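You operate a simulated robot arm through the tools that you are given. There is no shell and no other tool.

You are at the controls of a simulated two-armed robot. One attempt, no reset.

TASK
Swap in the blue card and set heat and speed from it.
Fine: the blue card goes on the yellow pad, the orange card on the desk top.

The check looks at the end state, three seconds after you hand in, the way a careful person would. Anything else that was tipped, shoved, dropped, spilled or broken makes it a failure.

THE ROBOT
Two 7-joint arms with two-finger grippers on one trunk that stands fixed in place. Base frame: the origin is at the foot of the trunk, x ahead of it, y to its left, z up; the work surface is at about z = 0.8. Lengths are in m, angles in degrees, forces in N, time in s.
The left shoulder is at [0.05, 0.191, 1.217], the right one opposite. With the tool pointing down near the work surface each hand reaches from about 0.1 to 0.72 m from the base axis, measured 20 degrees to its own side. Payload 2.69 kg a hand.
The TCP of each hand is the grasp point between the finger pads, 0.02 m short of the fingertips. In the tool frame z runs along the fingers and y along their closing line. The gripper opens to 0.1 m. The gripper's body begins 0.063 m behind the TCP.
Orientation is told as [roll, pitch, yaw] about the base's x, y, z axes, in that order, counted from this pose: with the fingers straight down and closing along the base's y, the tool's x points along the base's -x, its y along +y and its z along -z.

THE INTERFACE
- The arms move only by the tool step_arm. It takes "left_targets", "right_targets" or both (then of equal length, played together; a hand with none holds still); each is a list of rows, each an object (a shift or turn left out is 0, a gripper value left out holds the last) with "xyz": the shift along the tool's x, y, z in m, a list of three; "delta_rot": the turn, a rotation vector about the tool's x, y, z in degrees, a list of three; "claw": the gripper command, from -1 (fully open) to 1 (shut), values between in proportion. In form: [{"xyz": [x, y, z], "delta_rot": [rx, ry, rz], "claw": claw}, ...]. A call has 1 to 20 rows; each row is the pose to reach, as a shift and turn from the pose commanded when the call began, along the tool's axes at that moment. Each row takes 0.2 s and may step no farther than 0.05 m and 8.6 degrees from the row before; otherwise, or with a gripper value out of range, the whole call is refused. Where a pose cannot be reached the arm comes as near as it can. A force on the tool above 40 N (or 10 N above the force at the start of the call, whichever is more), or a blocked arm, ends the call early, and 0.2 s more pass. Each finger travels about 0.153 m/s and halts on what it meets, pressing with about 26 N; the grip force reading is that of the motor and also rises with nothing between the fingers. The clock runs only during rows and for 0.2 s after the last one: add rows that repeat a pose to give the fingers time. The reply holds the time, the measured pose of the TCP, the force on the tool along the base axes, the opening and the grip force, in the units named above and with some noise, with the torque about the TCP (base axes, N m) and any sound that the robot's microphone picked up.
- Cameras (640 x 400 px; columns grow to the right, rows downward): "scene" is now at [0.1223, -0.0429, 1.4022]; the picture's right is [-0.46, -0.89, 0.00], its down [-0.38, 0.19, -0.91] and it looks along [0.81, -0.41, -0.42] (base axes); focal length 252 px, centre (320, 200). "left" rides on the left gripper at [0.07, 0.019, -0.099] in its tool frame; the picture's right is [-0.26, 0.97, 0.00], its down [-0.75, -0.20, -0.63] and it looks along [-0.61, -0.16, 0.78] (tool axes); focal length 230 px, centre (320, 200). "right" rides on the right gripper at [0.07, -0.019, -0.099] in its tool frame; the picture's right is [0.26, 0.97, 0.00], its down [-0.75, 0.20, -0.63] and it looks along [-0.61, 0.16, 0.78] (tool axes); focal length 230 px, centre (320, 200). There is no depth. A picture from a camera that has moved, and an enlarged one, comes with that camera's place and axes in the base frame and with its lens.
- get_image(camera): a new picture of that camera. No time passes.
- slide_trunk(by): slides the trunk up (or, below 0, down) by that many m; the arms and the scene camera ride with it, the base frame stays. It gives what a move gives, with no picture.
- turn_head(pan, tilt): turns the head with the scene camera to pan (to the left, within 80 degrees either way) and tilt (down, from -29 to 69), counted from straight ahead of the robot. It gives what a move gives.
- enlarge(camera, box): a new picture of the part [left, top, right, bottom] of that camera's present view, enlarged. No time passes.
- close_job(): hands the job in; it is judged then, once.

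Nothing tells you positions but the pictures and the camera data. Unless the task says otherwise, let go and move clear before handing in.

The tools are called after "Request:" as a command line: name --argument value ..., lists and objects as JSON in quotes. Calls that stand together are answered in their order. step_arm: Moves the arms, as the interface text tells. Its arguments: {"type":"object","properties":{"left_targets":{"type":"array"},"right_targets":{"type":"array"}},"required":[]} The other tools are called the same way: slide_trunk (by) slides the trunk up or down; turn_head (pan, tilt) turns the head that bears the scene camera; get_image (camera) takes a picture; enlarge (camera, box) takes an enlarged picture of a part of a camera's view; close_job () hands the job in.

At the start:

```text
time_s: 0.0
left_ee_pos: [0.3731, -0.055, 1.2792]
left_ee_rot: [0.1, -0.1, 0.0]
left_ft_force: [0.9, -0.9, 0.2]
left_wrist_torque: [-0.01, -0.01, -0.01]
left_grip_width: 0.1
left_gripper_force: 0.1
right_ee_pos: [0.2941, -0.4205, 1.2009]
right_ee_rot: [0.0, -0.1, 0.0]
right_ft_force: [0.6, 0.3, -0.3]
right_wrist_torque: [-0.02, -0.01, -0.04]
right_grip_width: 0.1001
right_gripper_force: 0.0
trunk travel left (down, up): [-0.275, 0.048]
head pan, tilt: [-27.1, 25.1]
```

scene: 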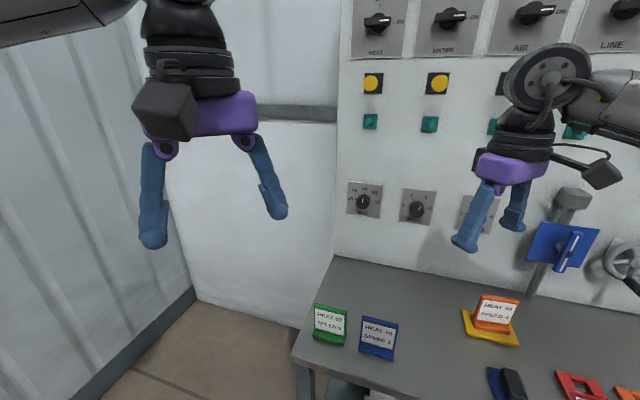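
right: 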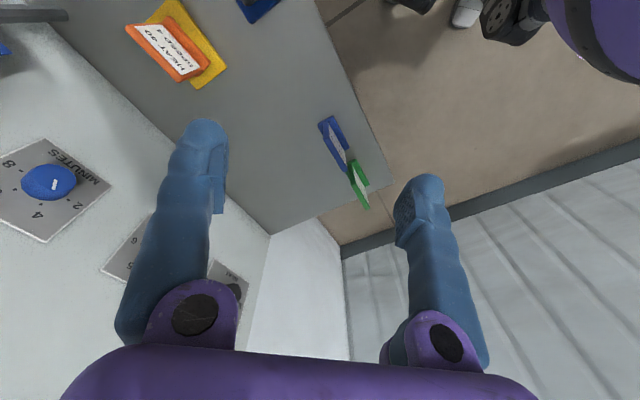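
left: 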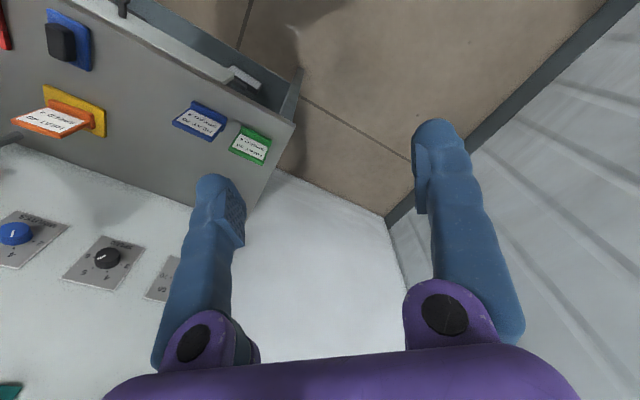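

I see a panel with knobs on a wall ahead, and a desk with green, blue and orange cards, the orange one on a yellow pad. First I'll look closer before moving.

Request:
enlarge --camera "scene" --box '[290, 280, 540, 400]'

Request:
enlarge --camera "scene" --box '[330, 0, 640, 240]'

Request:
turn_head --pan -45 --tilt 25

Request:
get_image --camera "scene"

```text
2.56 times, centred on (415, 340) of scene
camera zoom: at [0.1223, -0.0429, 1.4022], right [-0.46, -0.89, 0.0], down [-0.38, 0.19, -0.91], along [0.81, -0.41, -0.42], focal length 644 px, centre (77, -158)
```

zoom: 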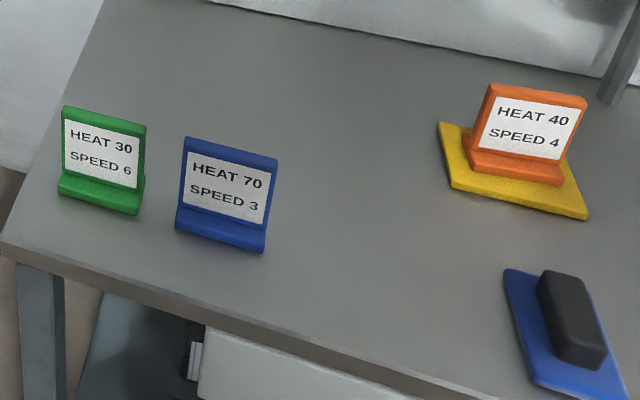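

```text
1.67 times, centred on (485, 120) of scene
camera zoom: at [0.1223, -0.0429, 1.4022], right [-0.46, -0.89, 0.0], down [-0.38, 0.19, -0.91], along [0.81, -0.41, -0.42], focal length 419 px, centre (45, 333)
```

zoom: 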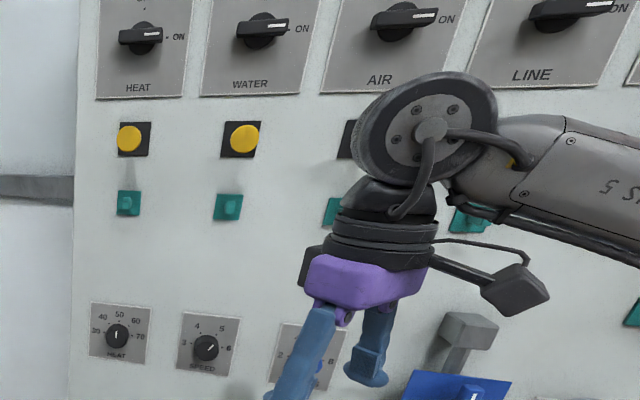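

```text
time_s: 0.8
left_ee_pos: [0.372, -0.0553, 1.2768]
left_ee_rot: [0.2, -0.1, 0.1]
left_ft_force: [0.0, -0.4, -0.2]
left_wrist_torque: [-0.04, 0.0, 0.01]
left_grip_width: 0.0998
left_gripper_force: 0.0
right_ee_pos: [0.2951, -0.4196, 1.2005]
right_ee_rot: [0.0, 0.0, 0.0]
right_ft_force: [-0.6, 0.0, 0.6]
right_wrist_torque: [0.01, 0.03, -0.02]
right_grip_width: 0.0999
right_gripper_force: 0.1
trunk travel left (down, up): [-0.275, 0.048]
head pan, tilt: [-45.0, 25.0]
```

```text
taken
camera scene: at [0.1055, -0.066, 1.4023], right [-0.71, -0.71, 0.0], down [-0.3, 0.3, -0.91], along [0.64, -0.64, -0.42], focal length 252 px, centre (320, 200)
```

scene: 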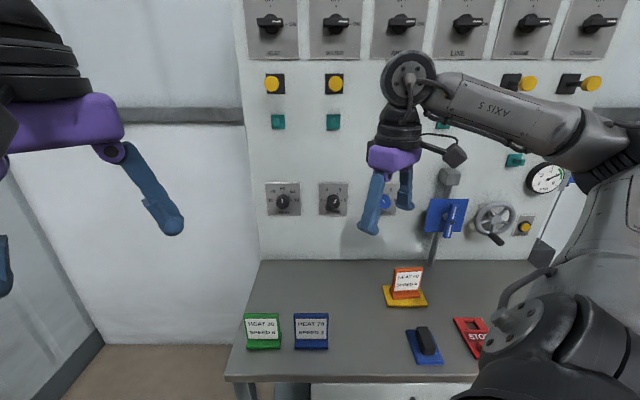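

The panel is nearly face-on from this head angle. I'll enlarge the dials, cards and other things on the desk.

Request:
enlarge --camera "scene" --box '[250, 165, 410, 265]'

Request:
enlarge --camera "scene" --box '[220, 250, 460, 400]'

Request:
enlarge --camera "left" --box '[0, 60, 320, 260]'

Request:
enlarge --camera "scene" --box '[240, 0, 640, 250]'

```text
4.00 times, centred on (330, 215) of scene
camera zoom: at [0.1055, -0.066, 1.4023], right [-0.71, -0.71, 0.0], down [-0.3, 0.3, -0.91], along [0.64, -0.64, -0.42], focal length 1006 px, centre (280, 140)
```

zoom: 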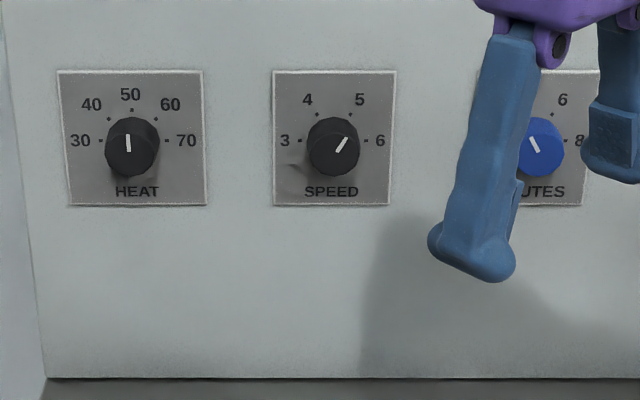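

```text
2.67 times, centred on (340, 325) of scene
camera zoom: at [0.1055, -0.066, 1.4023], right [-0.71, -0.71, 0.0], down [-0.3, 0.3, -0.91], along [0.64, -0.64, -0.42], focal length 671 px, centre (267, -133)
```

zoom: 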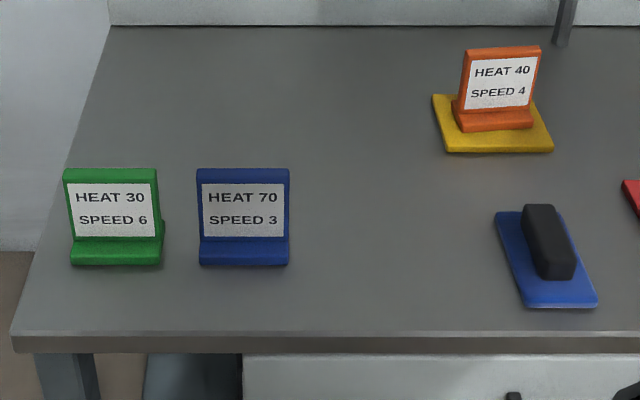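

```text
2.00 times, centred on (160, 160) of left
camera zoom: at [0.3022, -0.0358, 1.3763], right [0.26, 0.97, 0.0], down [0.75, -0.2, 0.63], along [0.61, -0.16, -0.78], focal length 460 px, centre (640, 280)
```

zoom: 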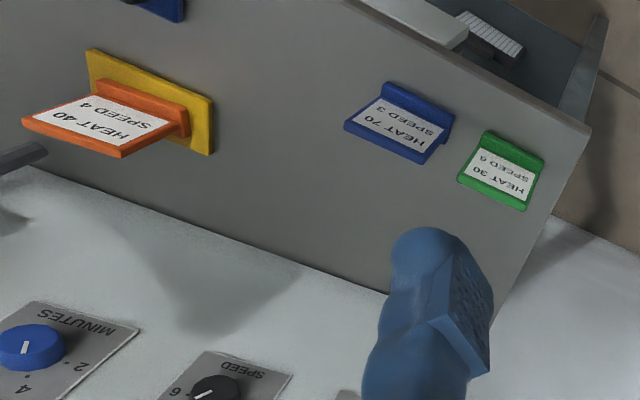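

```text
1.60 times, centred on (440, 125) of scene
camera zoom: at [0.1055, -0.066, 1.4023], right [-0.71, -0.71, 0.0], down [-0.3, 0.3, -0.91], along [0.64, -0.64, -0.42], focal length 402 px, centre (128, 320)
```

zoom: 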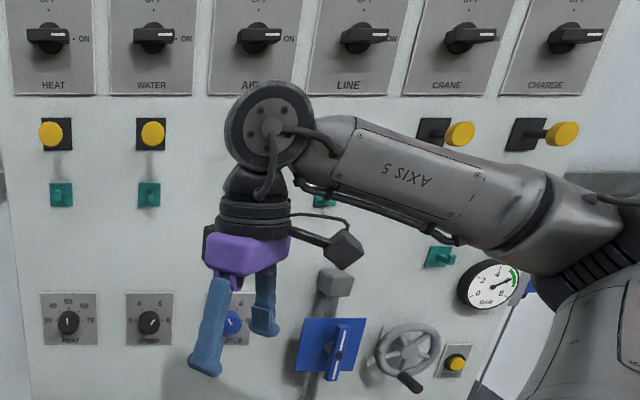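

Target setting is HEAT 70, SPEED 3; blue card near (0.41, -0.34), orange on its pad near (0.33, -0.65), panel plane facing 45° to the base. I'll bring the right hand, turned 45°, above the orange card for a closer look.

Request:
step_arm --right_targets '[{"xyz": [0, -0.03, 0], "delta_rot": [0, 0, -7.5]}, {"xyz": [0, -0.06, 0.01], "delta_rot": [0, 0, -15]}, {"xyz": [0, -0.09, 0.02], "delta_rot": [0, 0, -22.5]}, {"xyz": [-0.01, -0.12, 0.03], "delta_rot": [0, 0, -30]}, {"xyz": [-0.01, -0.15, 0.04], "delta_rot": [0, 0, -37.5]}, {"xyz": [-0.02, -0.18, 0.05], "delta_rot": [0, 0, -45]}, {"xyz": [-0.02, -0.18, 0.05], "delta_rot": [0, 0, -45]}]'

Request:
get_image --camera "right"

Request:
get_image --camera "scene"

```text
time_s: 2.4
left_ee_pos: [0.374, -0.0553, 1.2776]
left_ee_rot: [0.2, 0.0, 0.0]
left_ft_force: [0.1, 0.2, 0.4]
left_wrist_torque: [0.02, 0.04, 0.03]
left_grip_width: 0.1001
left_gripper_force: 0.1
right_ee_pos: [0.2903, -0.3704, 1.1615]
right_ee_rot: [0.0, 0.1, 45.0]
right_ft_force: [0.0, 0.5, 0.1]
right_wrist_torque: [0.03, -0.01, 0.02]
right_grip_width: 0.0999
right_gripper_force: 0.1
right hand out of reach, approached as far as the arm can: row 3, 4, 5, 6, 7
trunk travel left (down, up): [-0.275, 0.048]
head pan, tilt: [-45.0, 25.0]
```

```text
taken
camera right: at [0.253, -0.4331, 1.2607], right [-0.87, 0.5, 0.0], down [0.39, 0.67, 0.63], along [0.32, 0.55, -0.78], focal length 230 px, centre (320, 200)
```

right: 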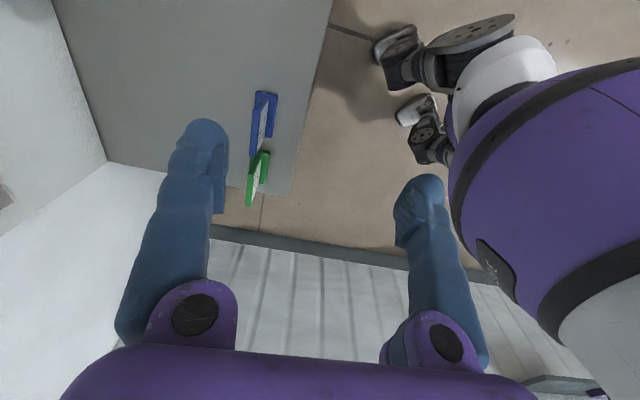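

```text
taken
camera scene: at [0.1062, -0.0664, 1.4022], right [-0.71, -0.71, 0.0], down [-0.3, 0.3, -0.91], along [0.64, -0.64, -0.42], focal length 252 px, centre (320, 200)
```

scene: 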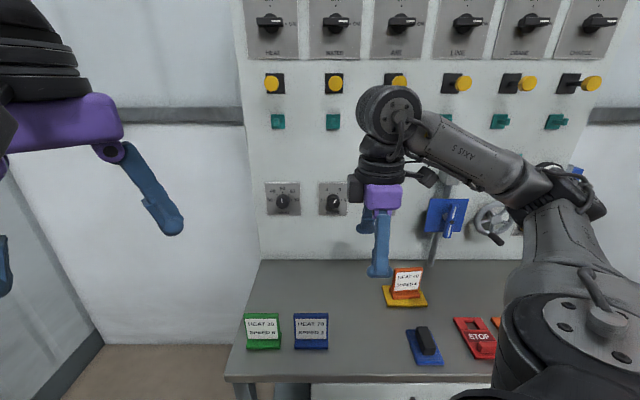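

The hand stopped short because that yaw does not suit this side. I'll turn the other way (towards -45°), which is more natural for the right arm.

Request:
step_arm --right_targets '[{"delta_rot": [0, 0, 8]}, {"delta_rot": [0, 0, 16]}, {"delta_rot": [0, 0, 24]}, {"delta_rot": [0, 0, 32]}, {"delta_rot": [0, 0, 40]}, {"delta_rot": [0, 0, 48]}, {"delta_rot": [0, 0, 56]}, {"delta_rot": [0, 0, 64]}, {"delta_rot": [0, 0, 72]}, {"delta_rot": [0, 0, 80]}, {"delta_rot": [0, 0, 88]}, {"delta_rot": [0, 0, 90]}, {"delta_rot": [0, 0, 90]}]'

Request:
get_image --camera "right"

Request:
get_image --camera "scene"

```text
time_s: 5.2
left_ee_pos: [0.3716, -0.0548, 1.2787]
left_ee_rot: [0.1, -0.1, 0.0]
left_ft_force: [-0.9, 1.1, -0.6]
left_wrist_torque: [-0.02, 0.02, 0.01]
left_grip_width: 0.1
left_gripper_force: 0.1
right_ee_pos: [0.2885, -0.3654, 1.1604]
right_ee_rot: [0.1, 0.1, -45.0]
right_ft_force: [-0.1, -0.3, -0.4]
right_wrist_torque: [0.02, -0.03, -0.01]
right_grip_width: 0.0999
right_gripper_force: 0.1
trunk travel left (down, up): [-0.275, 0.048]
head pan, tilt: [-45.0, 25.0]
```

```text
taken
camera right: at [0.2258, -0.3284, 1.2607], right [0.5, 0.87, 0.0], down [0.67, -0.39, 0.63], along [0.55, -0.32, -0.78], focal length 230 px, centre (320, 200)
```

right: 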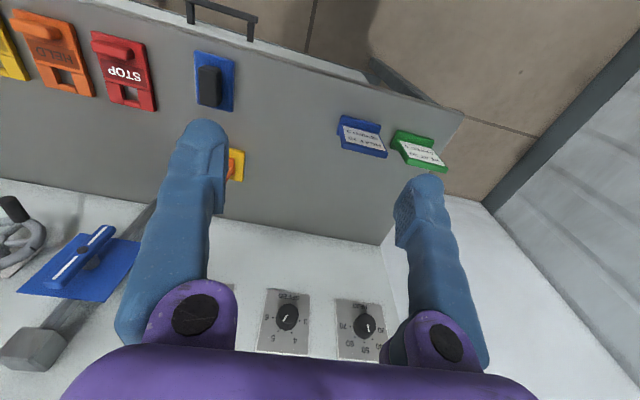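

```text
taken
camera scene: at [0.1055, -0.066, 1.4023], right [-0.71, -0.71, 0.0], down [-0.3, 0.3, -0.91], along [0.64, -0.64, -0.42], focal length 252 px, centre (320, 200)
```

scene: 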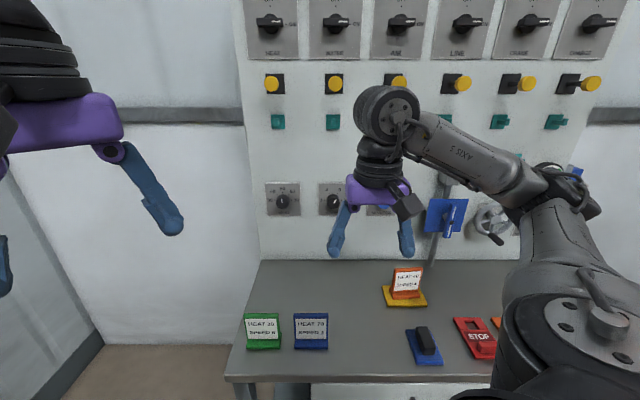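

The knobs, cards, and a STOP cover are visible; the hand now is at yaw -45° facing the panel squarely. I'll move over near the orange card, keeping the fingertips well above it.

Request:
step_arm --right_targets '[{"xyz": [-0.02, -0.03, 0.02]}, {"xyz": [-0.045, -0.06, 0.04]}, {"xyz": [-0.07, -0.09, 0.06]}, {"xyz": [-0.095, -0.12, 0.08]}, {"xyz": [-0.12, -0.15, 0.1]}, {"xyz": [-0.14, -0.172, 0.11]}, {"xyz": [-0.14, -0.172, 0.11]}]'

Request:
get_image --camera "right"

Request:
get_image --camera "scene"

```text
time_s: 6.8
left_ee_pos: [0.3726, -0.0539, 1.2782]
left_ee_rot: [0.1, -0.1, -0.1]
left_ft_force: [-0.3, 1.4, -0.4]
left_wrist_torque: [0.05, -0.01, -0.02]
left_grip_width: 0.0999
left_gripper_force: 0.1
right_ee_pos: [0.265, -0.5856, 1.0524]
right_ee_rot: [-0.1, 0.1, -45.1]
right_ft_force: [-0.2, 1.0, 0.1]
right_wrist_torque: [0.0, -0.01, 0.0]
right_grip_width: 0.1001
right_gripper_force: 0.0
trunk travel left (down, up): [-0.275, 0.048]
head pan, tilt: [-45.0, 25.0]
```

```text
taken
camera right: at [0.2033, -0.5495, 1.151], right [0.5, 0.87, 0.0], down [0.67, -0.39, 0.63], along [0.55, -0.32, -0.78], focal length 230 px, centre (320, 200)
```

right: 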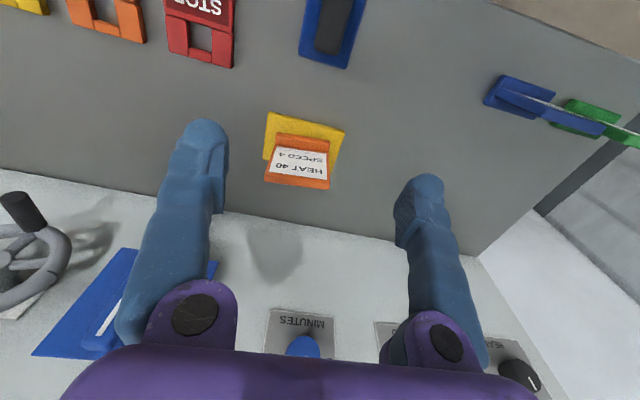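

```text
taken
camera scene: at [0.1054, -0.0658, 1.4023], right [-0.71, -0.71, 0.0], down [-0.3, 0.3, -0.91], along [0.64, -0.64, -0.42], focal length 252 px, centre (320, 200)
```

scene: 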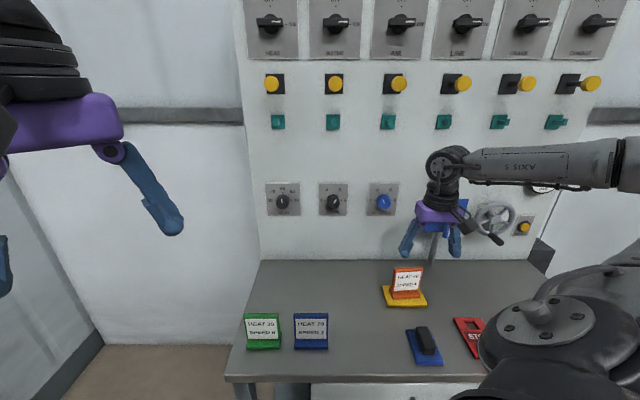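

The hand reached the spot above the orange card. I'll enlarge to see the card's shape and angle.

Request:
enlarge --camera "right" --box '[220, 90, 400, 210]'

Request:
enlarge --camera "scene" --box '[350, 230, 470, 320]'

Request:
enlarge --camera "right" --box '[460, 50, 640, 170]'

```text
3.33 times, centred on (310, 150) of right
camera zoom: at [0.2033, -0.5495, 1.151], right [0.5, 0.87, 0.0], down [0.67, -0.39, 0.63], along [0.55, -0.32, -0.78], focal length 767 px, centre (353, 367)
```

zoom: 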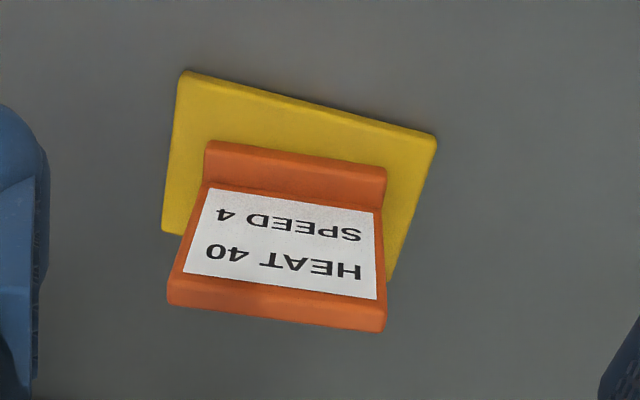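

```text
4.44 times, centred on (410, 275) of scene
camera zoom: at [0.1054, -0.0658, 1.4023], right [-0.71, -0.71, 0.0], down [-0.3, 0.3, -0.91], along [0.64, -0.64, -0.42], focal length 1118 px, centre (-80, -133)
```

zoom: 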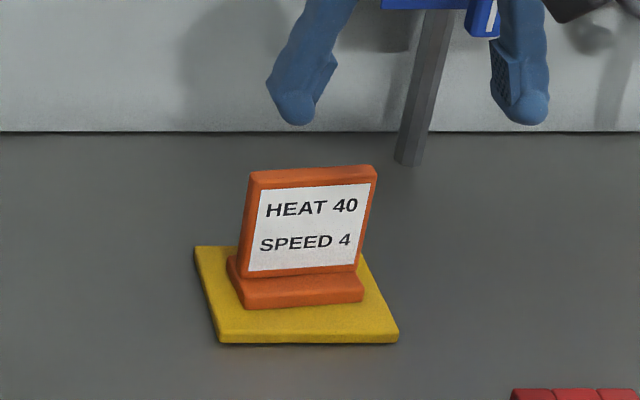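

```text
3.33 times, centred on (550, 110) of right
camera zoom: at [0.2033, -0.5495, 1.151], right [0.5, 0.87, 0.0], down [0.67, -0.39, 0.63], along [0.55, -0.32, -0.78], focal length 767 px, centre (-447, 500)
```

zoom: 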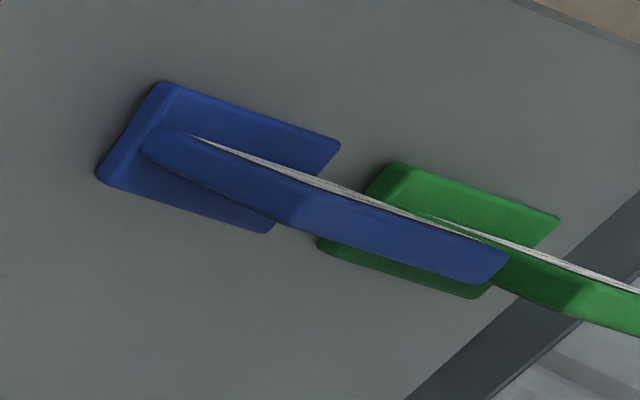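

The orange card is a vertical plate about 0.08 wide × 0.1 high on a foot, centred near n=0.697,u=0.231 in panel axes (base about (0.33,-0.656)), yawed ~5°. I'll grip it across its width: go right above it first and check.

Request:
step_arm --right_targets '[{"xyz": [-0.03, -0.002, 0.01], "delta_rot": [0, 0, -2.5]}, {"xyz": [-0.06, -0.004, 0.03], "delta_rot": [0, 0, -5]}, {"xyz": [-0.0955, -0.004, 0.05], "delta_rot": [0, 0, -5]}, {"xyz": [-0.0955, -0.004, 0.075], "delta_rot": [0, 0, -5]}, {"xyz": [-0.0955, -0.004, 0.075], "delta_rot": [0, 0, -5]}]'

Request:
get_image --camera "right"

Request:
enlarge --camera "scene" --box '[350, 210, 470, 320]'

```text
time_s: 8.0
left_ee_pos: [0.3732, -0.055, 1.2783]
left_ee_rot: [0.1, -0.1, 0.0]
left_ft_force: [-1.2, 0.6, -0.7]
left_wrist_torque: [-0.02, 0.01, 0.0]
left_grip_width: 0.1001
left_gripper_force: 0.1
right_ee_pos: [0.3309, -0.655, 0.9769]
right_ee_rot: [0.0, 0.0, -40.0]
right_ft_force: [-0.1, 0.4, -1.1]
right_wrist_torque: [-0.03, -0.01, -0.03]
right_grip_width: 0.0997
right_gripper_force: 0.1
trunk travel left (down, up): [-0.275, 0.048]
head pan, tilt: [-45.0, 25.0]
```

```text
taken
camera right: at [0.2654, -0.625, 1.0756], right [0.42, 0.91, 0.0], down [0.7, -0.33, 0.63], along [0.57, -0.27, -0.78], focal length 230 px, centre (320, 200)
```

right: 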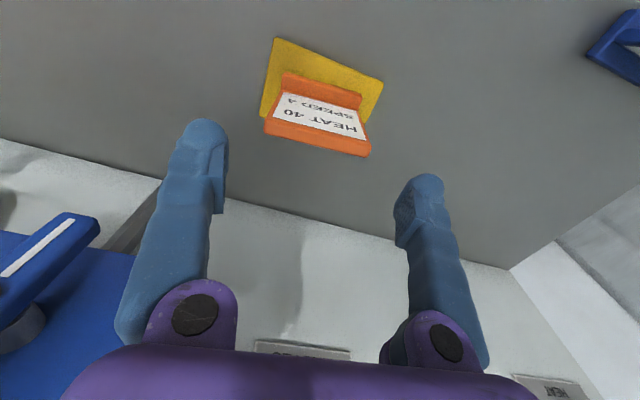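

```text
3.64 times, centred on (410, 265) of scene
camera zoom: at [0.1057, -0.0661, 1.4022], right [-0.71, -0.71, 0.0], down [-0.3, 0.3, -0.91], along [0.64, -0.64, -0.42], focal length 915 px, centre (-7, -36)
```

zoom: 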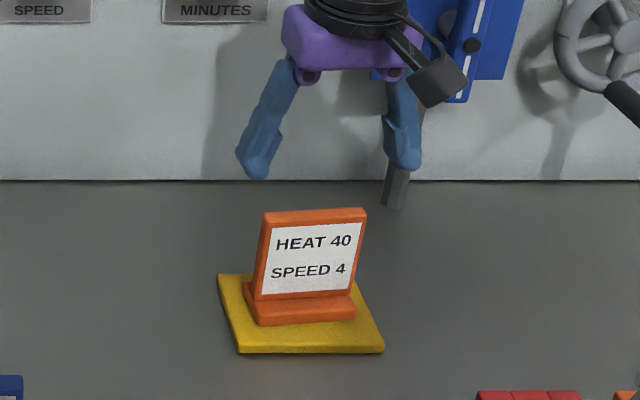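

The hand is directly above. One more enlarged look to check the lateral alignment before lowering.

Request:
enlarge --camera "right" --box '[230, 20, 410, 170]'

Request:
get_image --camera "left"

```text
2.67 times, centred on (320, 95) of right
camera zoom: at [0.2654, -0.625, 1.0756], right [0.42, 0.91, 0.0], down [0.7, -0.33, 0.63], along [0.57, -0.27, -0.78], focal length 614 px, centre (320, 480)
```

zoom: 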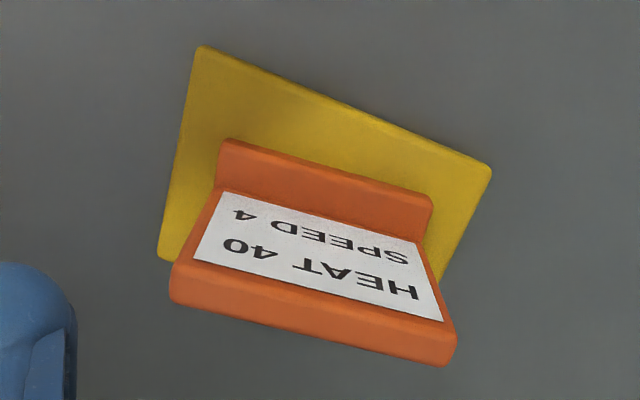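

```text
taken
camera left: at [0.3024, -0.0359, 1.3763], right [0.26, 0.97, 0.0], down [0.75, -0.2, 0.63], along [0.61, -0.16, -0.78], focal length 230 px, centre (320, 200)
```

left: 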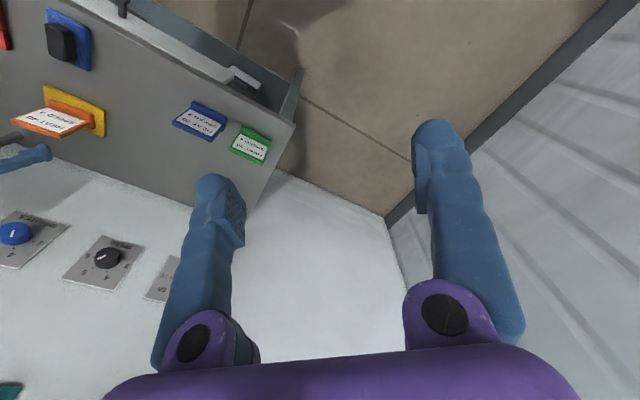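

Aligned to within ~3 mm with the card between the fingers. I'll lower straight so the fingers straddle the plate, not closing yet.

Request:
step_arm --right_targets '[{"xyz": [-0.003, -0.002, 0.03]}, {"xyz": [-0.003, -0.002, 0.06]}, {"xyz": [-0.003, -0.002, 0.085]}, {"xyz": [-0.003, -0.002, 0.097]}, {"xyz": [-0.003, -0.002, 0.097]}]'

Request:
get_image --camera "right"

Request:
enlarge --camera "scene" --box '[350, 210, 470, 320]'

```text
time_s: 9.2
left_ee_pos: [0.3718, -0.0549, 1.2783]
left_ee_rot: [0.1, -0.2, 0.0]
left_ft_force: [0.0, -0.6, -0.1]
left_wrist_torque: [0.0, -0.03, -0.01]
left_grip_width: 0.1
left_gripper_force: 0.0
right_ee_pos: [0.3319, -0.6588, 0.8781]
right_ee_rot: [0.1, 0.0, -40.1]
right_ft_force: [-0.2, 0.8, -0.3]
right_wrist_torque: [0.02, 0.0, 0.02]
right_grip_width: 0.1
right_gripper_force: 0.1
trunk travel left (down, up): [-0.275, 0.048]
head pan, tilt: [-45.0, 25.0]
```

```text
taken
camera right: at [0.2662, -0.6287, 0.9783], right [0.42, 0.91, 0.0], down [0.7, -0.33, 0.63], along [0.57, -0.27, -0.78], focal length 230 px, centre (320, 200)
```

right: 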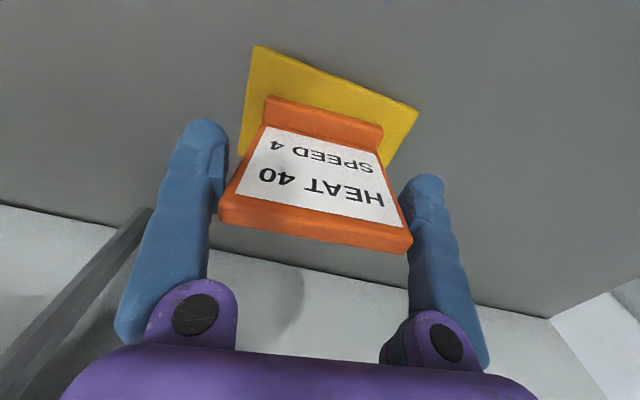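

```text
3.64 times, centred on (410, 265) of scene
camera zoom: at [0.1054, -0.0657, 1.4023], right [-0.71, -0.71, 0.0], down [-0.3, 0.3, -0.91], along [0.64, -0.64, -0.42], focal length 915 px, centre (-7, -36)
```

zoom: 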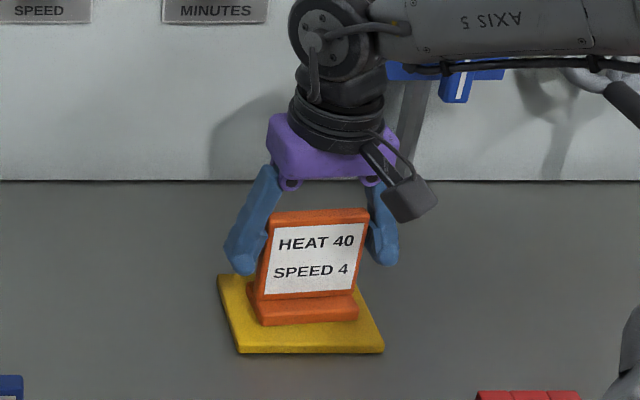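

The plate sits between the fingers with clearance on both sides. Closing now.

Request:
step_arm --right_targets '[{"claw": 0.2}, {"claw": 0.6}, {"claw": 1}, {"claw": 1}]'

Request:
get_image --camera "right"

```text
time_s: 10.2
left_ee_pos: [0.373, -0.0542, 1.2773]
left_ee_rot: [0.1, -0.1, 0.0]
left_ft_force: [-0.7, 0.6, 0.2]
left_wrist_torque: [0.0, 0.01, 0.01]
left_grip_width: 0.1001
left_gripper_force: 0.1
right_ee_pos: [0.3317, -0.6598, 0.8792]
right_ee_rot: [-0.1, 0.1, -40.0]
right_ft_force: [-0.6, 1.0, 0.8]
right_wrist_torque: [-0.01, 0.01, -0.03]
right_grip_width: 0.0977
right_gripper_force: 25.8
trunk travel left (down, up): [-0.275, 0.048]
head pan, tilt: [-45.0, 25.0]
```

```text
taken
camera right: at [0.2664, -0.6289, 0.9785], right [0.42, 0.91, 0.0], down [0.7, -0.33, 0.63], along [0.57, -0.27, -0.78], focal length 230 px, centre (320, 200)
```

right: 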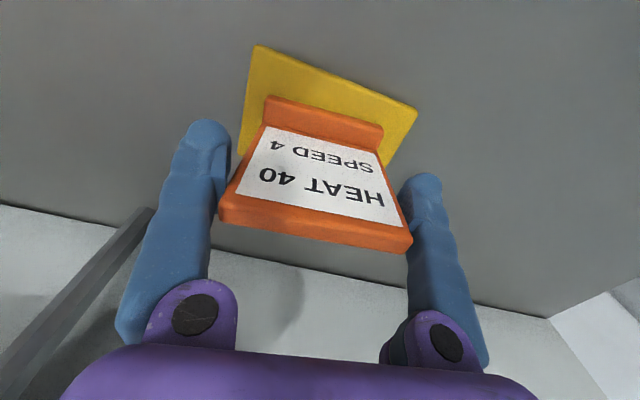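

The reading shows width 0.0977 with motor force, though the card looks only ~0.08 wide. I'll hold the closing command a bit longer and see whether the fingers move further.

Request:
step_arm --right_targets '[{"claw": 1}, {"claw": 1}, {"claw": 1}]'

Request:
enlarge --camera "right" --box '[160, 100, 480, 300]'

Request:
enlarge --camera "scene" --box '[380, 240, 440, 290]'

```text
time_s: 11.0
left_ee_pos: [0.3731, -0.0542, 1.2783]
left_ee_rot: [0.1, -0.1, 0.1]
left_ft_force: [0.3, -0.6, -0.5]
left_wrist_torque: [0.0, -0.01, -0.01]
left_grip_width: 0.0999
left_gripper_force: 0.0
right_ee_pos: [0.332, -0.6606, 0.8783]
right_ee_rot: [-0.1, -0.1, -40.0]
right_ft_force: [0.3, -0.3, 0.8]
right_wrist_torque: [-0.05, 0.04, 0.02]
right_grip_width: 0.0976
right_gripper_force: 26.4
trunk travel left (down, up): [-0.275, 0.048]
head pan, tilt: [-45.0, 25.0]
```

```text
2.00 times, centred on (320, 200) of right
camera zoom: at [0.2664, -0.6289, 0.9785], right [0.42, 0.91, 0.0], down [0.7, -0.33, 0.63], along [0.57, -0.27, -0.78], focal length 460 px, centre (320, 200)
```

zoom: 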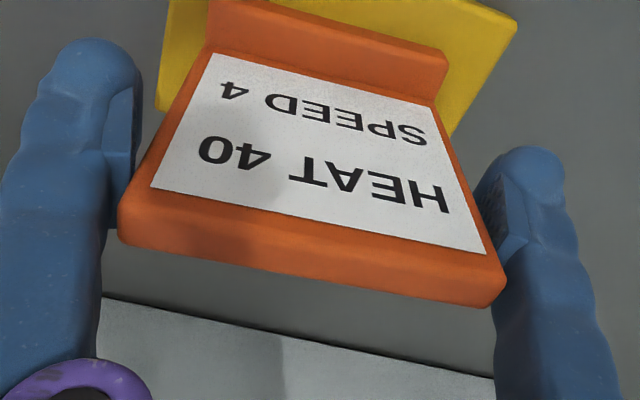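

```text
8.00 times, centred on (410, 265) of scene
camera zoom: at [0.1055, -0.0661, 1.4023], right [-0.71, -0.71, 0.0], down [-0.3, 0.3, -0.91], along [0.64, -0.64, -0.42], focal length 2012 px, centre (-400, -320)
```

zoom: 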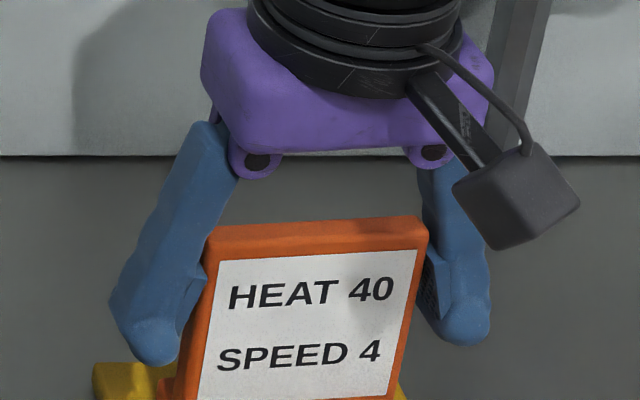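

The fingers hold steady at that width with full motor force and appear to touch both plate edges. I'll lift a centimetre and see whether the card follows.

Request:
step_arm --right_targets '[{"xyz": [0, 0, -0.004]}, {"xyz": [0, 0, -0.01]}, {"xyz": [0, 0, -0.01]}]'

Request:
get_image --camera "right"

Request:
enlarge --camera "scene" --box '[350, 210, 470, 320]'

```text
time_s: 11.8
left_ee_pos: [0.3725, -0.0549, 1.2789]
left_ee_rot: [0.1, -0.1, 0.0]
left_ft_force: [-1.6, -0.6, 0.1]
left_wrist_torque: [-0.01, -0.02, 0.02]
left_grip_width: 0.1
left_gripper_force: 0.1
right_ee_pos: [0.3315, -0.66, 0.8896]
right_ee_rot: [0.0, 0.0, -40.1]
right_ft_force: [0.2, -1.0, -0.9]
right_wrist_torque: [0.0, -0.02, 0.0]
right_grip_width: 0.0977
right_gripper_force: 25.8
trunk travel left (down, up): [-0.275, 0.048]
head pan, tilt: [-45.0, 25.0]
```

```text
taken
camera right: at [0.2662, -0.6294, 0.9888], right [0.42, 0.91, 0.0], down [0.7, -0.33, 0.63], along [0.57, -0.27, -0.78], focal length 230 px, centre (320, 200)
```

right: 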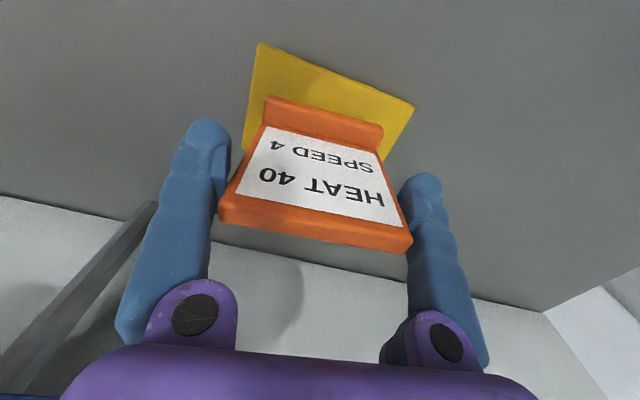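

```text
3.64 times, centred on (410, 265) of scene
camera zoom: at [0.1056, -0.0662, 1.4022], right [-0.71, -0.71, 0.0], down [-0.3, 0.3, -0.91], along [0.64, -0.64, -0.42], focal length 915 px, centre (-7, -36)
```

zoom: 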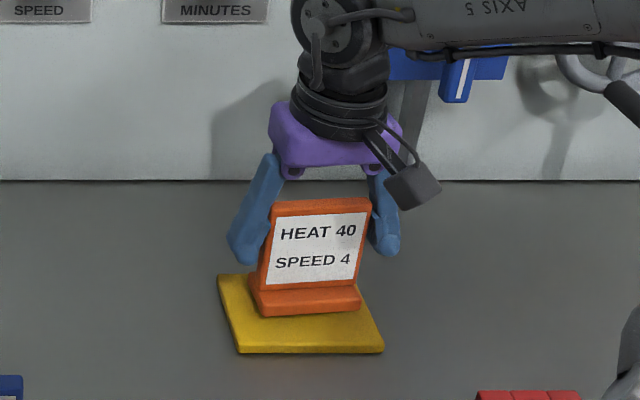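

The card follows, firmly held. I'll lift it clear and carry it to an empty desk spot between the pad and the blue card (n≈0.62, u≈0.09), squaring its yaw.

Request:
step_arm --right_targets '[{"xyz": [0, 0, -0.03], "claw": 1}, {"xyz": [0, 0, -0.06], "claw": 1}, {"xyz": [0.014, 0.03, -0.06], "delta_rot": [0, 0, 1], "claw": 1}, {"xyz": [0.027, 0.06, -0.06], "delta_rot": [0, 0, 2], "claw": 1}, {"xyz": [0.041, 0.09, -0.06], "delta_rot": [0, 0, 3], "claw": 1}, {"xyz": [0.055, 0.12, -0.06], "delta_rot": [0, 0, 4], "claw": 1}, {"xyz": [0.0684, 0.1485, -0.06], "delta_rot": [0, 0, 5], "claw": 1}, {"xyz": [0.0684, 0.1485, -0.06], "delta_rot": [0, 0, 5], "claw": 1}]'

Request:
get_image --camera "right"

Request:
get_image --camera "scene"

```text
time_s: 13.6
left_ee_pos: [0.3729, -0.0537, 1.2772]
left_ee_rot: [0.1, 0.0, 0.1]
left_ft_force: [-0.7, 0.2, 0.0]
left_wrist_torque: [-0.02, -0.03, -0.01]
left_grip_width: 0.1001
left_gripper_force: 0.0
right_ee_pos: [0.3756, -0.5023, 0.95]
right_ee_rot: [0.1, 0.0, -45.1]
right_ft_force: [-0.8, -0.1, -0.5]
right_wrist_torque: [-0.01, 0.0, 0.0]
right_grip_width: 0.0978
right_gripper_force: 25.9
trunk travel left (down, up): [-0.275, 0.048]
head pan, tilt: [-45.0, 25.0]
```

```text
taken
camera right: at [0.3126, -0.4658, 1.0497], right [0.5, 0.87, 0.0], down [0.67, -0.39, 0.63], along [0.55, -0.32, -0.78], focal length 230 px, centre (320, 200)
```

right: 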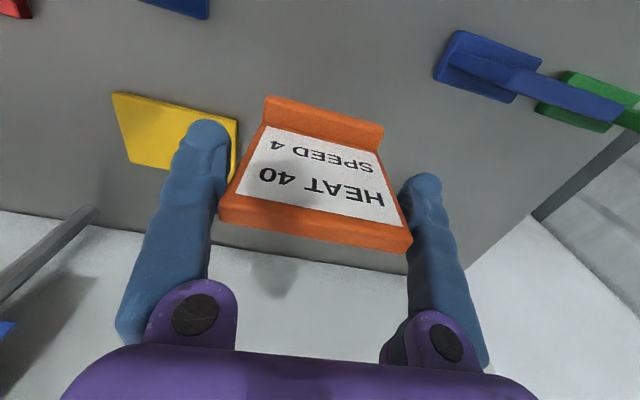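

```text
taken
camera scene: at [0.1054, -0.0661, 1.4023], right [-0.71, -0.71, 0.0], down [-0.3, 0.3, -0.91], along [0.64, -0.64, -0.42], focal length 252 px, centre (320, 200)
```

scene: 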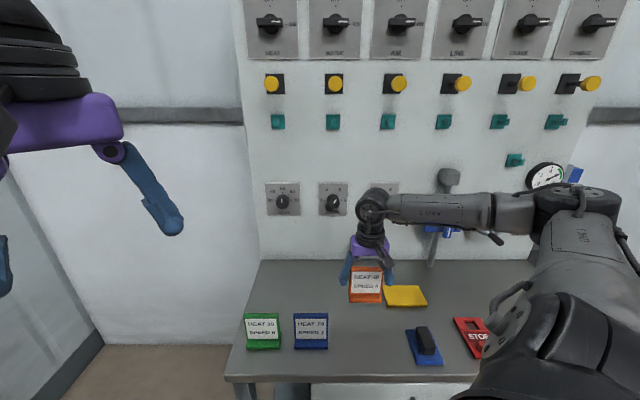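

The orange card hangs over a clear patch of desk. Lowering it most of the way.

Request:
step_arm --right_targets '[{"xyz": [0, 0, 0.03], "claw": 1}, {"xyz": [0, 0, 0.055], "claw": 1}, {"xyz": [0, 0, 0.072], "claw": 1}, {"xyz": [0, 0, 0.076], "claw": 1}, {"xyz": [0, 0, 0.076], "claw": 1}]'

Request:
enlarge --camera "scene" --box '[320, 230, 440, 330]'

Request:
enlarge --camera "left" --box '[0, 60, 200, 185]'

```text
time_s: 14.8
left_ee_pos: [0.3728, -0.0551, 1.2785]
left_ee_rot: [0.0, 0.0, -0.1]
left_ft_force: [-0.3, 0.1, -0.4]
left_wrist_torque: [-0.01, -0.01, 0.0]
left_grip_width: 0.1
left_gripper_force: 0.0
right_ee_pos: [0.3752, -0.5014, 0.8732]
right_ee_rot: [-0.1, 0.0, -44.9]
right_ft_force: [1.3, 0.0, -1.5]
right_wrist_torque: [0.06, 0.01, 0.01]
right_grip_width: 0.0978
right_gripper_force: 25.9
trunk travel left (down, up): [-0.275, 0.048]
head pan, tilt: [-45.0, 25.0]
```

```text
4.00 times, centred on (380, 280) of scene
camera zoom: at [0.1056, -0.0662, 1.4022], right [-0.71, -0.71, 0.0], down [-0.3, 0.3, -0.91], along [0.64, -0.64, -0.42], focal length 1006 px, centre (80, -120)
```

zoom: 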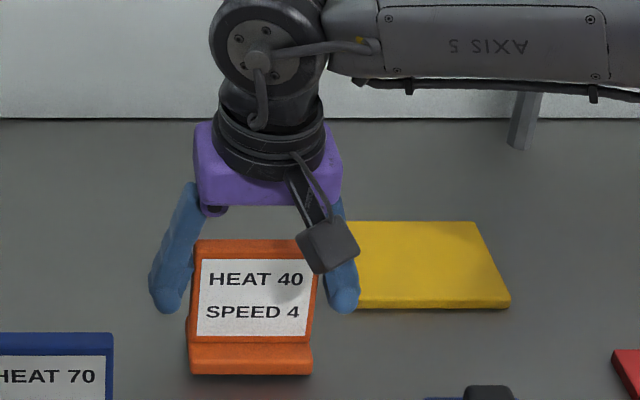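

```text
3.20 times, centred on (100, 122) of left
camera zoom: at [0.3023, -0.036, 1.3763], right [0.26, 0.97, 0.0], down [0.75, -0.2, 0.63], along [0.61, -0.16, -0.78], focal length 736 px, centre (1024, 448)
```

zoom: 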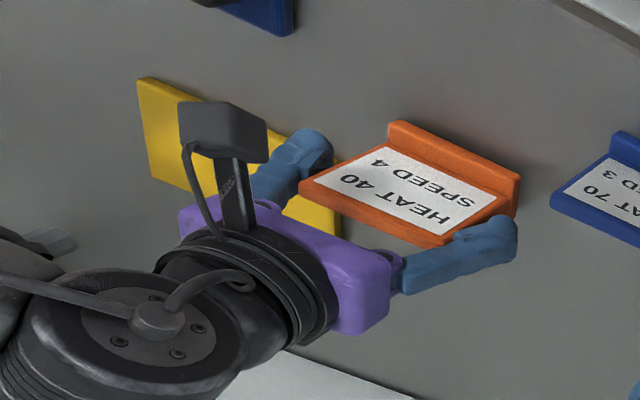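

Close to the desk now. I'll go down in 2 mm steps and watch the force.

Request:
step_arm --right_targets '[{"xyz": [0, 0, 0.002], "claw": 1}, {"xyz": [0, 0, 0.004], "claw": 1}, {"xyz": [0, 0, 0.004], "claw": 1}]'

```text
time_s: 15.6
left_ee_pos: [0.3722, -0.0547, 1.2779]
left_ee_rot: [0.1, -0.1, 0.0]
left_ft_force: [0.2, -0.6, 0.2]
left_wrist_torque: [0.01, 0.0, -0.02]
left_grip_width: 0.0998
left_gripper_force: 0.0
right_ee_pos: [0.3748, -0.5014, 0.8678]
right_ee_rot: [0.0, 0.0, -45.0]
right_ft_force: [-0.4, 0.4, -1.0]
right_wrist_torque: [-0.02, 0.02, 0.03]
right_grip_width: 0.0977
right_gripper_force: 25.4
trunk travel left (down, up): [-0.275, 0.048]
head pan, tilt: [-45.0, 25.0]
```

Request:
step_arm --right_targets '[{"xyz": [0, 0, 0.002], "claw": 1}, {"xyz": [0, 0, 0.002], "claw": 1}]'

Request:
enlarge --camera "scene" --box '[320, 230, 440, 330]'

```text
time_s: 16.2
left_ee_pos: [0.3731, -0.055, 1.2776]
left_ee_rot: [0.1, -0.1, 0.0]
left_ft_force: [0.0, -0.4, -0.2]
left_wrist_torque: [0.02, 0.0, -0.01]
left_grip_width: 0.0997
left_gripper_force: 0.1
right_ee_pos: [0.3736, -0.5004, 0.8671]
right_ee_rot: [0.0, 0.0, -44.9]
right_ft_force: [-0.1, 0.6, -0.6]
right_wrist_torque: [-0.08, 0.07, -0.05]
right_grip_width: 0.098
right_gripper_force: 26.2
trunk travel left (down, up): [-0.275, 0.048]
head pan, tilt: [-45.0, 25.0]
```

```text
4.00 times, centred on (380, 280) of scene
camera zoom: at [0.1054, -0.0659, 1.4023], right [-0.71, -0.71, 0.0], down [-0.3, 0.3, -0.91], along [0.64, -0.64, -0.42], focal length 1006 px, centre (80, -120)
```

zoom: 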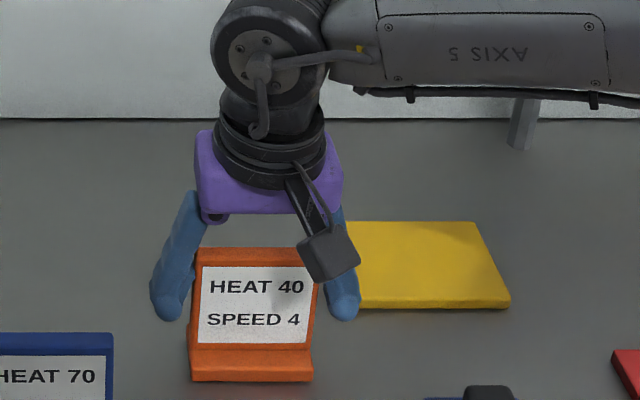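

No contact yet; continuing down gently.

Request:
step_arm --right_targets '[{"xyz": [0, 0, 0.0015], "claw": 1}, {"xyz": [0, 0, 0.003], "claw": 1}, {"xyz": [0, 0, 0.003], "claw": 1}]'

```text
time_s: 17.0
left_ee_pos: [0.3704, -0.0532, 1.2801]
left_ee_rot: [0.1, -0.1, 0.0]
left_ft_force: [-0.4, -0.1, 0.4]
left_wrist_torque: [0.03, -0.01, 0.01]
left_grip_width: 0.0999
left_gripper_force: 0.0
right_ee_pos: [0.3743, -0.5009, 0.867]
right_ee_rot: [0.1, -0.4, -44.9]
right_ft_force: [-0.7, -1.1, 25.2]
right_wrist_torque: [0.08, 0.54, 0.04]
right_grip_width: 0.0979
right_gripper_force: 26.1
trunk travel left (down, up): [-0.275, 0.048]
head pan, tilt: [-45.0, 25.0]
```

Contact with the desk at TCP z≈0.867 (so the pad is ~11 mm thick). I'll relieve the pressure and open.

Request:
step_arm --right_targets '[{"xyz": [0, 0, -0.003], "claw": 1}, {"xyz": [0, 0, -0.003], "claw": 1}, {"xyz": [0, 0, -0.003], "claw": -1}, {"xyz": [0, 0, -0.003], "claw": -1}]'

Request:
get_image --camera "right"

Request:
enlarge --camera "scene" --box '[320, 230, 440, 330]'

```text
time_s: 18.0
left_ee_pos: [0.3728, -0.0552, 1.277]
left_ee_rot: [0.1, 0.0, -0.1]
left_ft_force: [0.4, 1.4, 0.0]
left_wrist_torque: [0.0, -0.02, 0.03]
left_grip_width: 0.1
left_gripper_force: 0.1
right_ee_pos: [0.3739, -0.5006, 0.8674]
right_ee_rot: [0.1, 0.2, -45.0]
right_ft_force: [-0.9, 0.0, -0.4]
right_wrist_torque: [0.01, 0.04, 0.02]
right_grip_width: 0.1
right_gripper_force: 0.0
trunk travel left (down, up): [-0.275, 0.048]
head pan, tilt: [-45.0, 25.0]
```

```text
taken
camera right: at [0.3116, -0.4643, 0.9662], right [0.5, 0.87, 0.0], down [0.67, -0.39, 0.63], along [0.54, -0.31, -0.78], focal length 230 px, centre (320, 200)
```

right: 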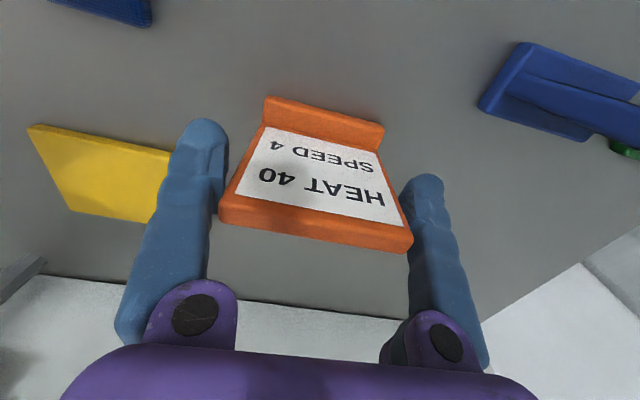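

```text
4.00 times, centred on (380, 280) of scene
camera zoom: at [0.1055, -0.0661, 1.4022], right [-0.71, -0.71, 0.0], down [-0.3, 0.3, -0.91], along [0.64, -0.64, -0.42], focal length 1006 px, centre (80, -120)
```

zoom: 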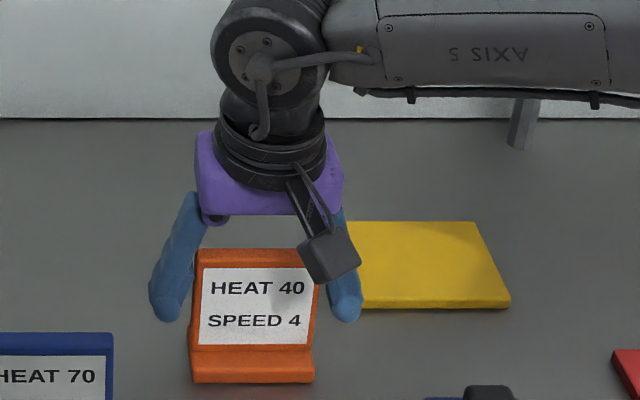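

The card stands on the desk. Raising the hand straight up slowly to leave it undisturbed.

Request:
step_arm --right_targets '[{"xyz": [0, 0, -0.01]}, {"xyz": [0, 0, -0.02]}, {"xyz": [0, 0, -0.035]}, {"xyz": [0, 0, -0.055]}, {"xyz": [0, 0, -0.085]}, {"xyz": [0, 0, -0.12]}, {"xyz": [0, 0, -0.12]}]'

Request:
get_image --camera "right"

Request:
enlarge --camera "scene" --box '[220, 230, 440, 380]'

```text
time_s: 19.6
left_ee_pos: [0.3719, -0.0544, 1.2768]
left_ee_rot: [0.1, -0.1, 0.0]
left_ft_force: [0.1, -0.1, 0.4]
left_wrist_torque: [0.0, 0.01, 0.02]
left_grip_width: 0.0997
left_gripper_force: 0.0
right_ee_pos: [0.3748, -0.4997, 0.9881]
right_ee_rot: [0.0, 0.0, -45.0]
right_ft_force: [-0.2, -1.0, 0.3]
right_wrist_torque: [0.02, 0.02, -0.01]
right_grip_width: 0.0996
right_gripper_force: 0.1
trunk travel left (down, up): [-0.275, 0.048]
head pan, tilt: [-45.0, 25.0]
```

```text
taken
camera right: at [0.3123, -0.4626, 1.087], right [0.5, 0.87, 0.0], down [0.67, -0.39, 0.63], along [0.54, -0.31, -0.78], focal length 230 px, centre (320, 200)
```

right: 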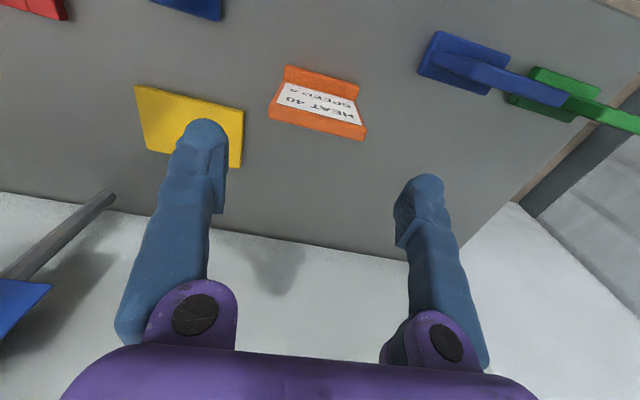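

```text
2.67 times, centred on (330, 305) of scene
camera zoom: at [0.1056, -0.0663, 1.4022], right [-0.71, -0.71, 0.0], down [-0.3, 0.3, -0.91], along [0.64, -0.64, -0.42], focal length 671 px, centre (293, -80)
```

zoom: 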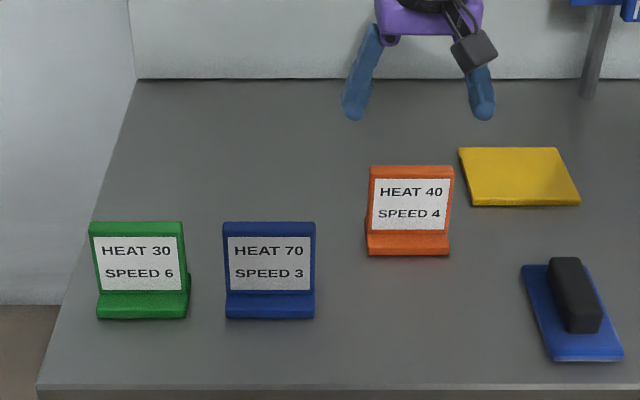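

Orange stands upright on the desk. I'll record this wrist view as a template (hand exactly centred over a card), so I can centre on the blue one precisely, since the finger clearance is only ~1 mm per side.

Request:
enlarge --camera "right" --box '[250, 50, 390, 150]'

Request:
step_arm --right_targets '[{"xyz": [0.02, 0.04, -0.01]}, {"xyz": [0.04, 0.08, -0.01]}, {"xyz": [0.06, 0.12, -0.005]}, {"xyz": [0.066, 0.138, 0]}, {"xyz": [0.066, 0.138, 0]}]'

Request:
enlarge --camera "right" --box '[250, 50, 390, 150]'

Request:
get_image --camera "right"

```text
4.00 times, centred on (320, 100) of right
camera zoom: at [0.3123, -0.4626, 1.087], right [0.5, 0.87, 0.0], down [0.67, -0.39, 0.63], along [0.54, -0.31, -0.78], focal length 920 px, centre (320, 600)
```

zoom: 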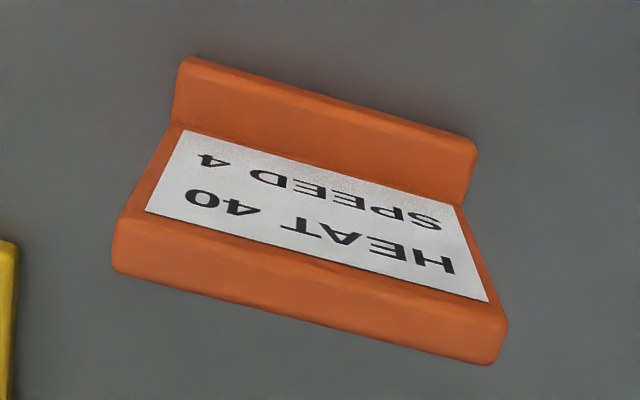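

```text
time_s: 20.8
left_ee_pos: [0.3732, -0.0552, 1.2777]
left_ee_rot: [0.1, -0.1, 0.0]
left_ft_force: [0.6, -0.3, -0.1]
left_wrist_torque: [0.0, -0.01, -0.04]
left_grip_width: 0.1
left_gripper_force: 0.0
right_ee_pos: [0.4256, -0.357, 0.9879]
right_ee_rot: [0.0, 0.0, -45.1]
right_ft_force: [-0.5, -0.8, 1.0]
right_wrist_torque: [0.01, -0.01, -0.03]
right_grip_width: 0.1
right_gripper_force: 0.0
trunk travel left (down, up): [-0.275, 0.048]
head pan, tilt: [-45.0, 25.0]
```

```text
4.00 times, centred on (320, 100) of right
camera zoom: at [0.3619, -0.3197, 1.088], right [0.5, 0.87, 0.0], down [0.67, -0.39, 0.63], along [0.55, -0.32, -0.78], focal length 920 px, centre (320, 600)
```

zoom: 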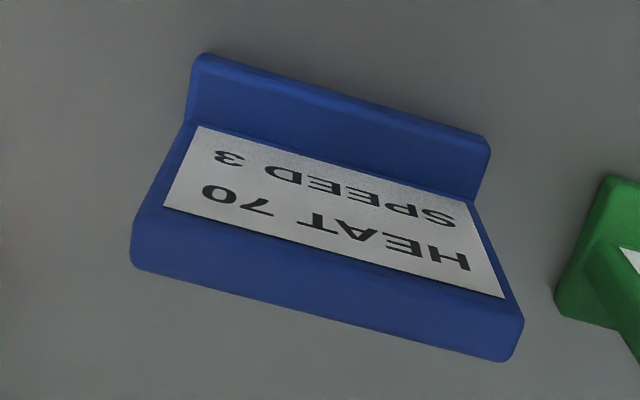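

```text
taken
camera right: at [0.3619, -0.3197, 1.088], right [0.5, 0.87, 0.0], down [0.67, -0.39, 0.63], along [0.55, -0.32, -0.78], focal length 230 px, centre (320, 200)
```

right: 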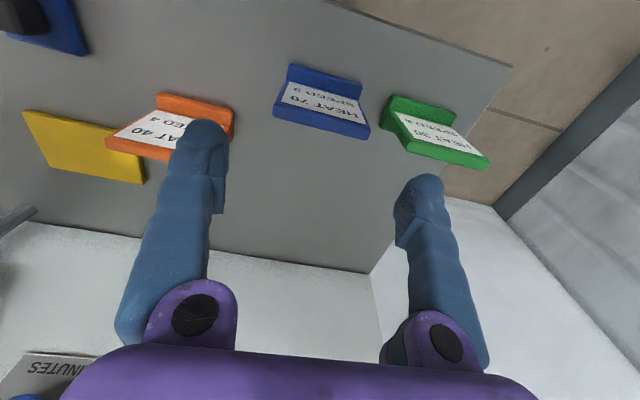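

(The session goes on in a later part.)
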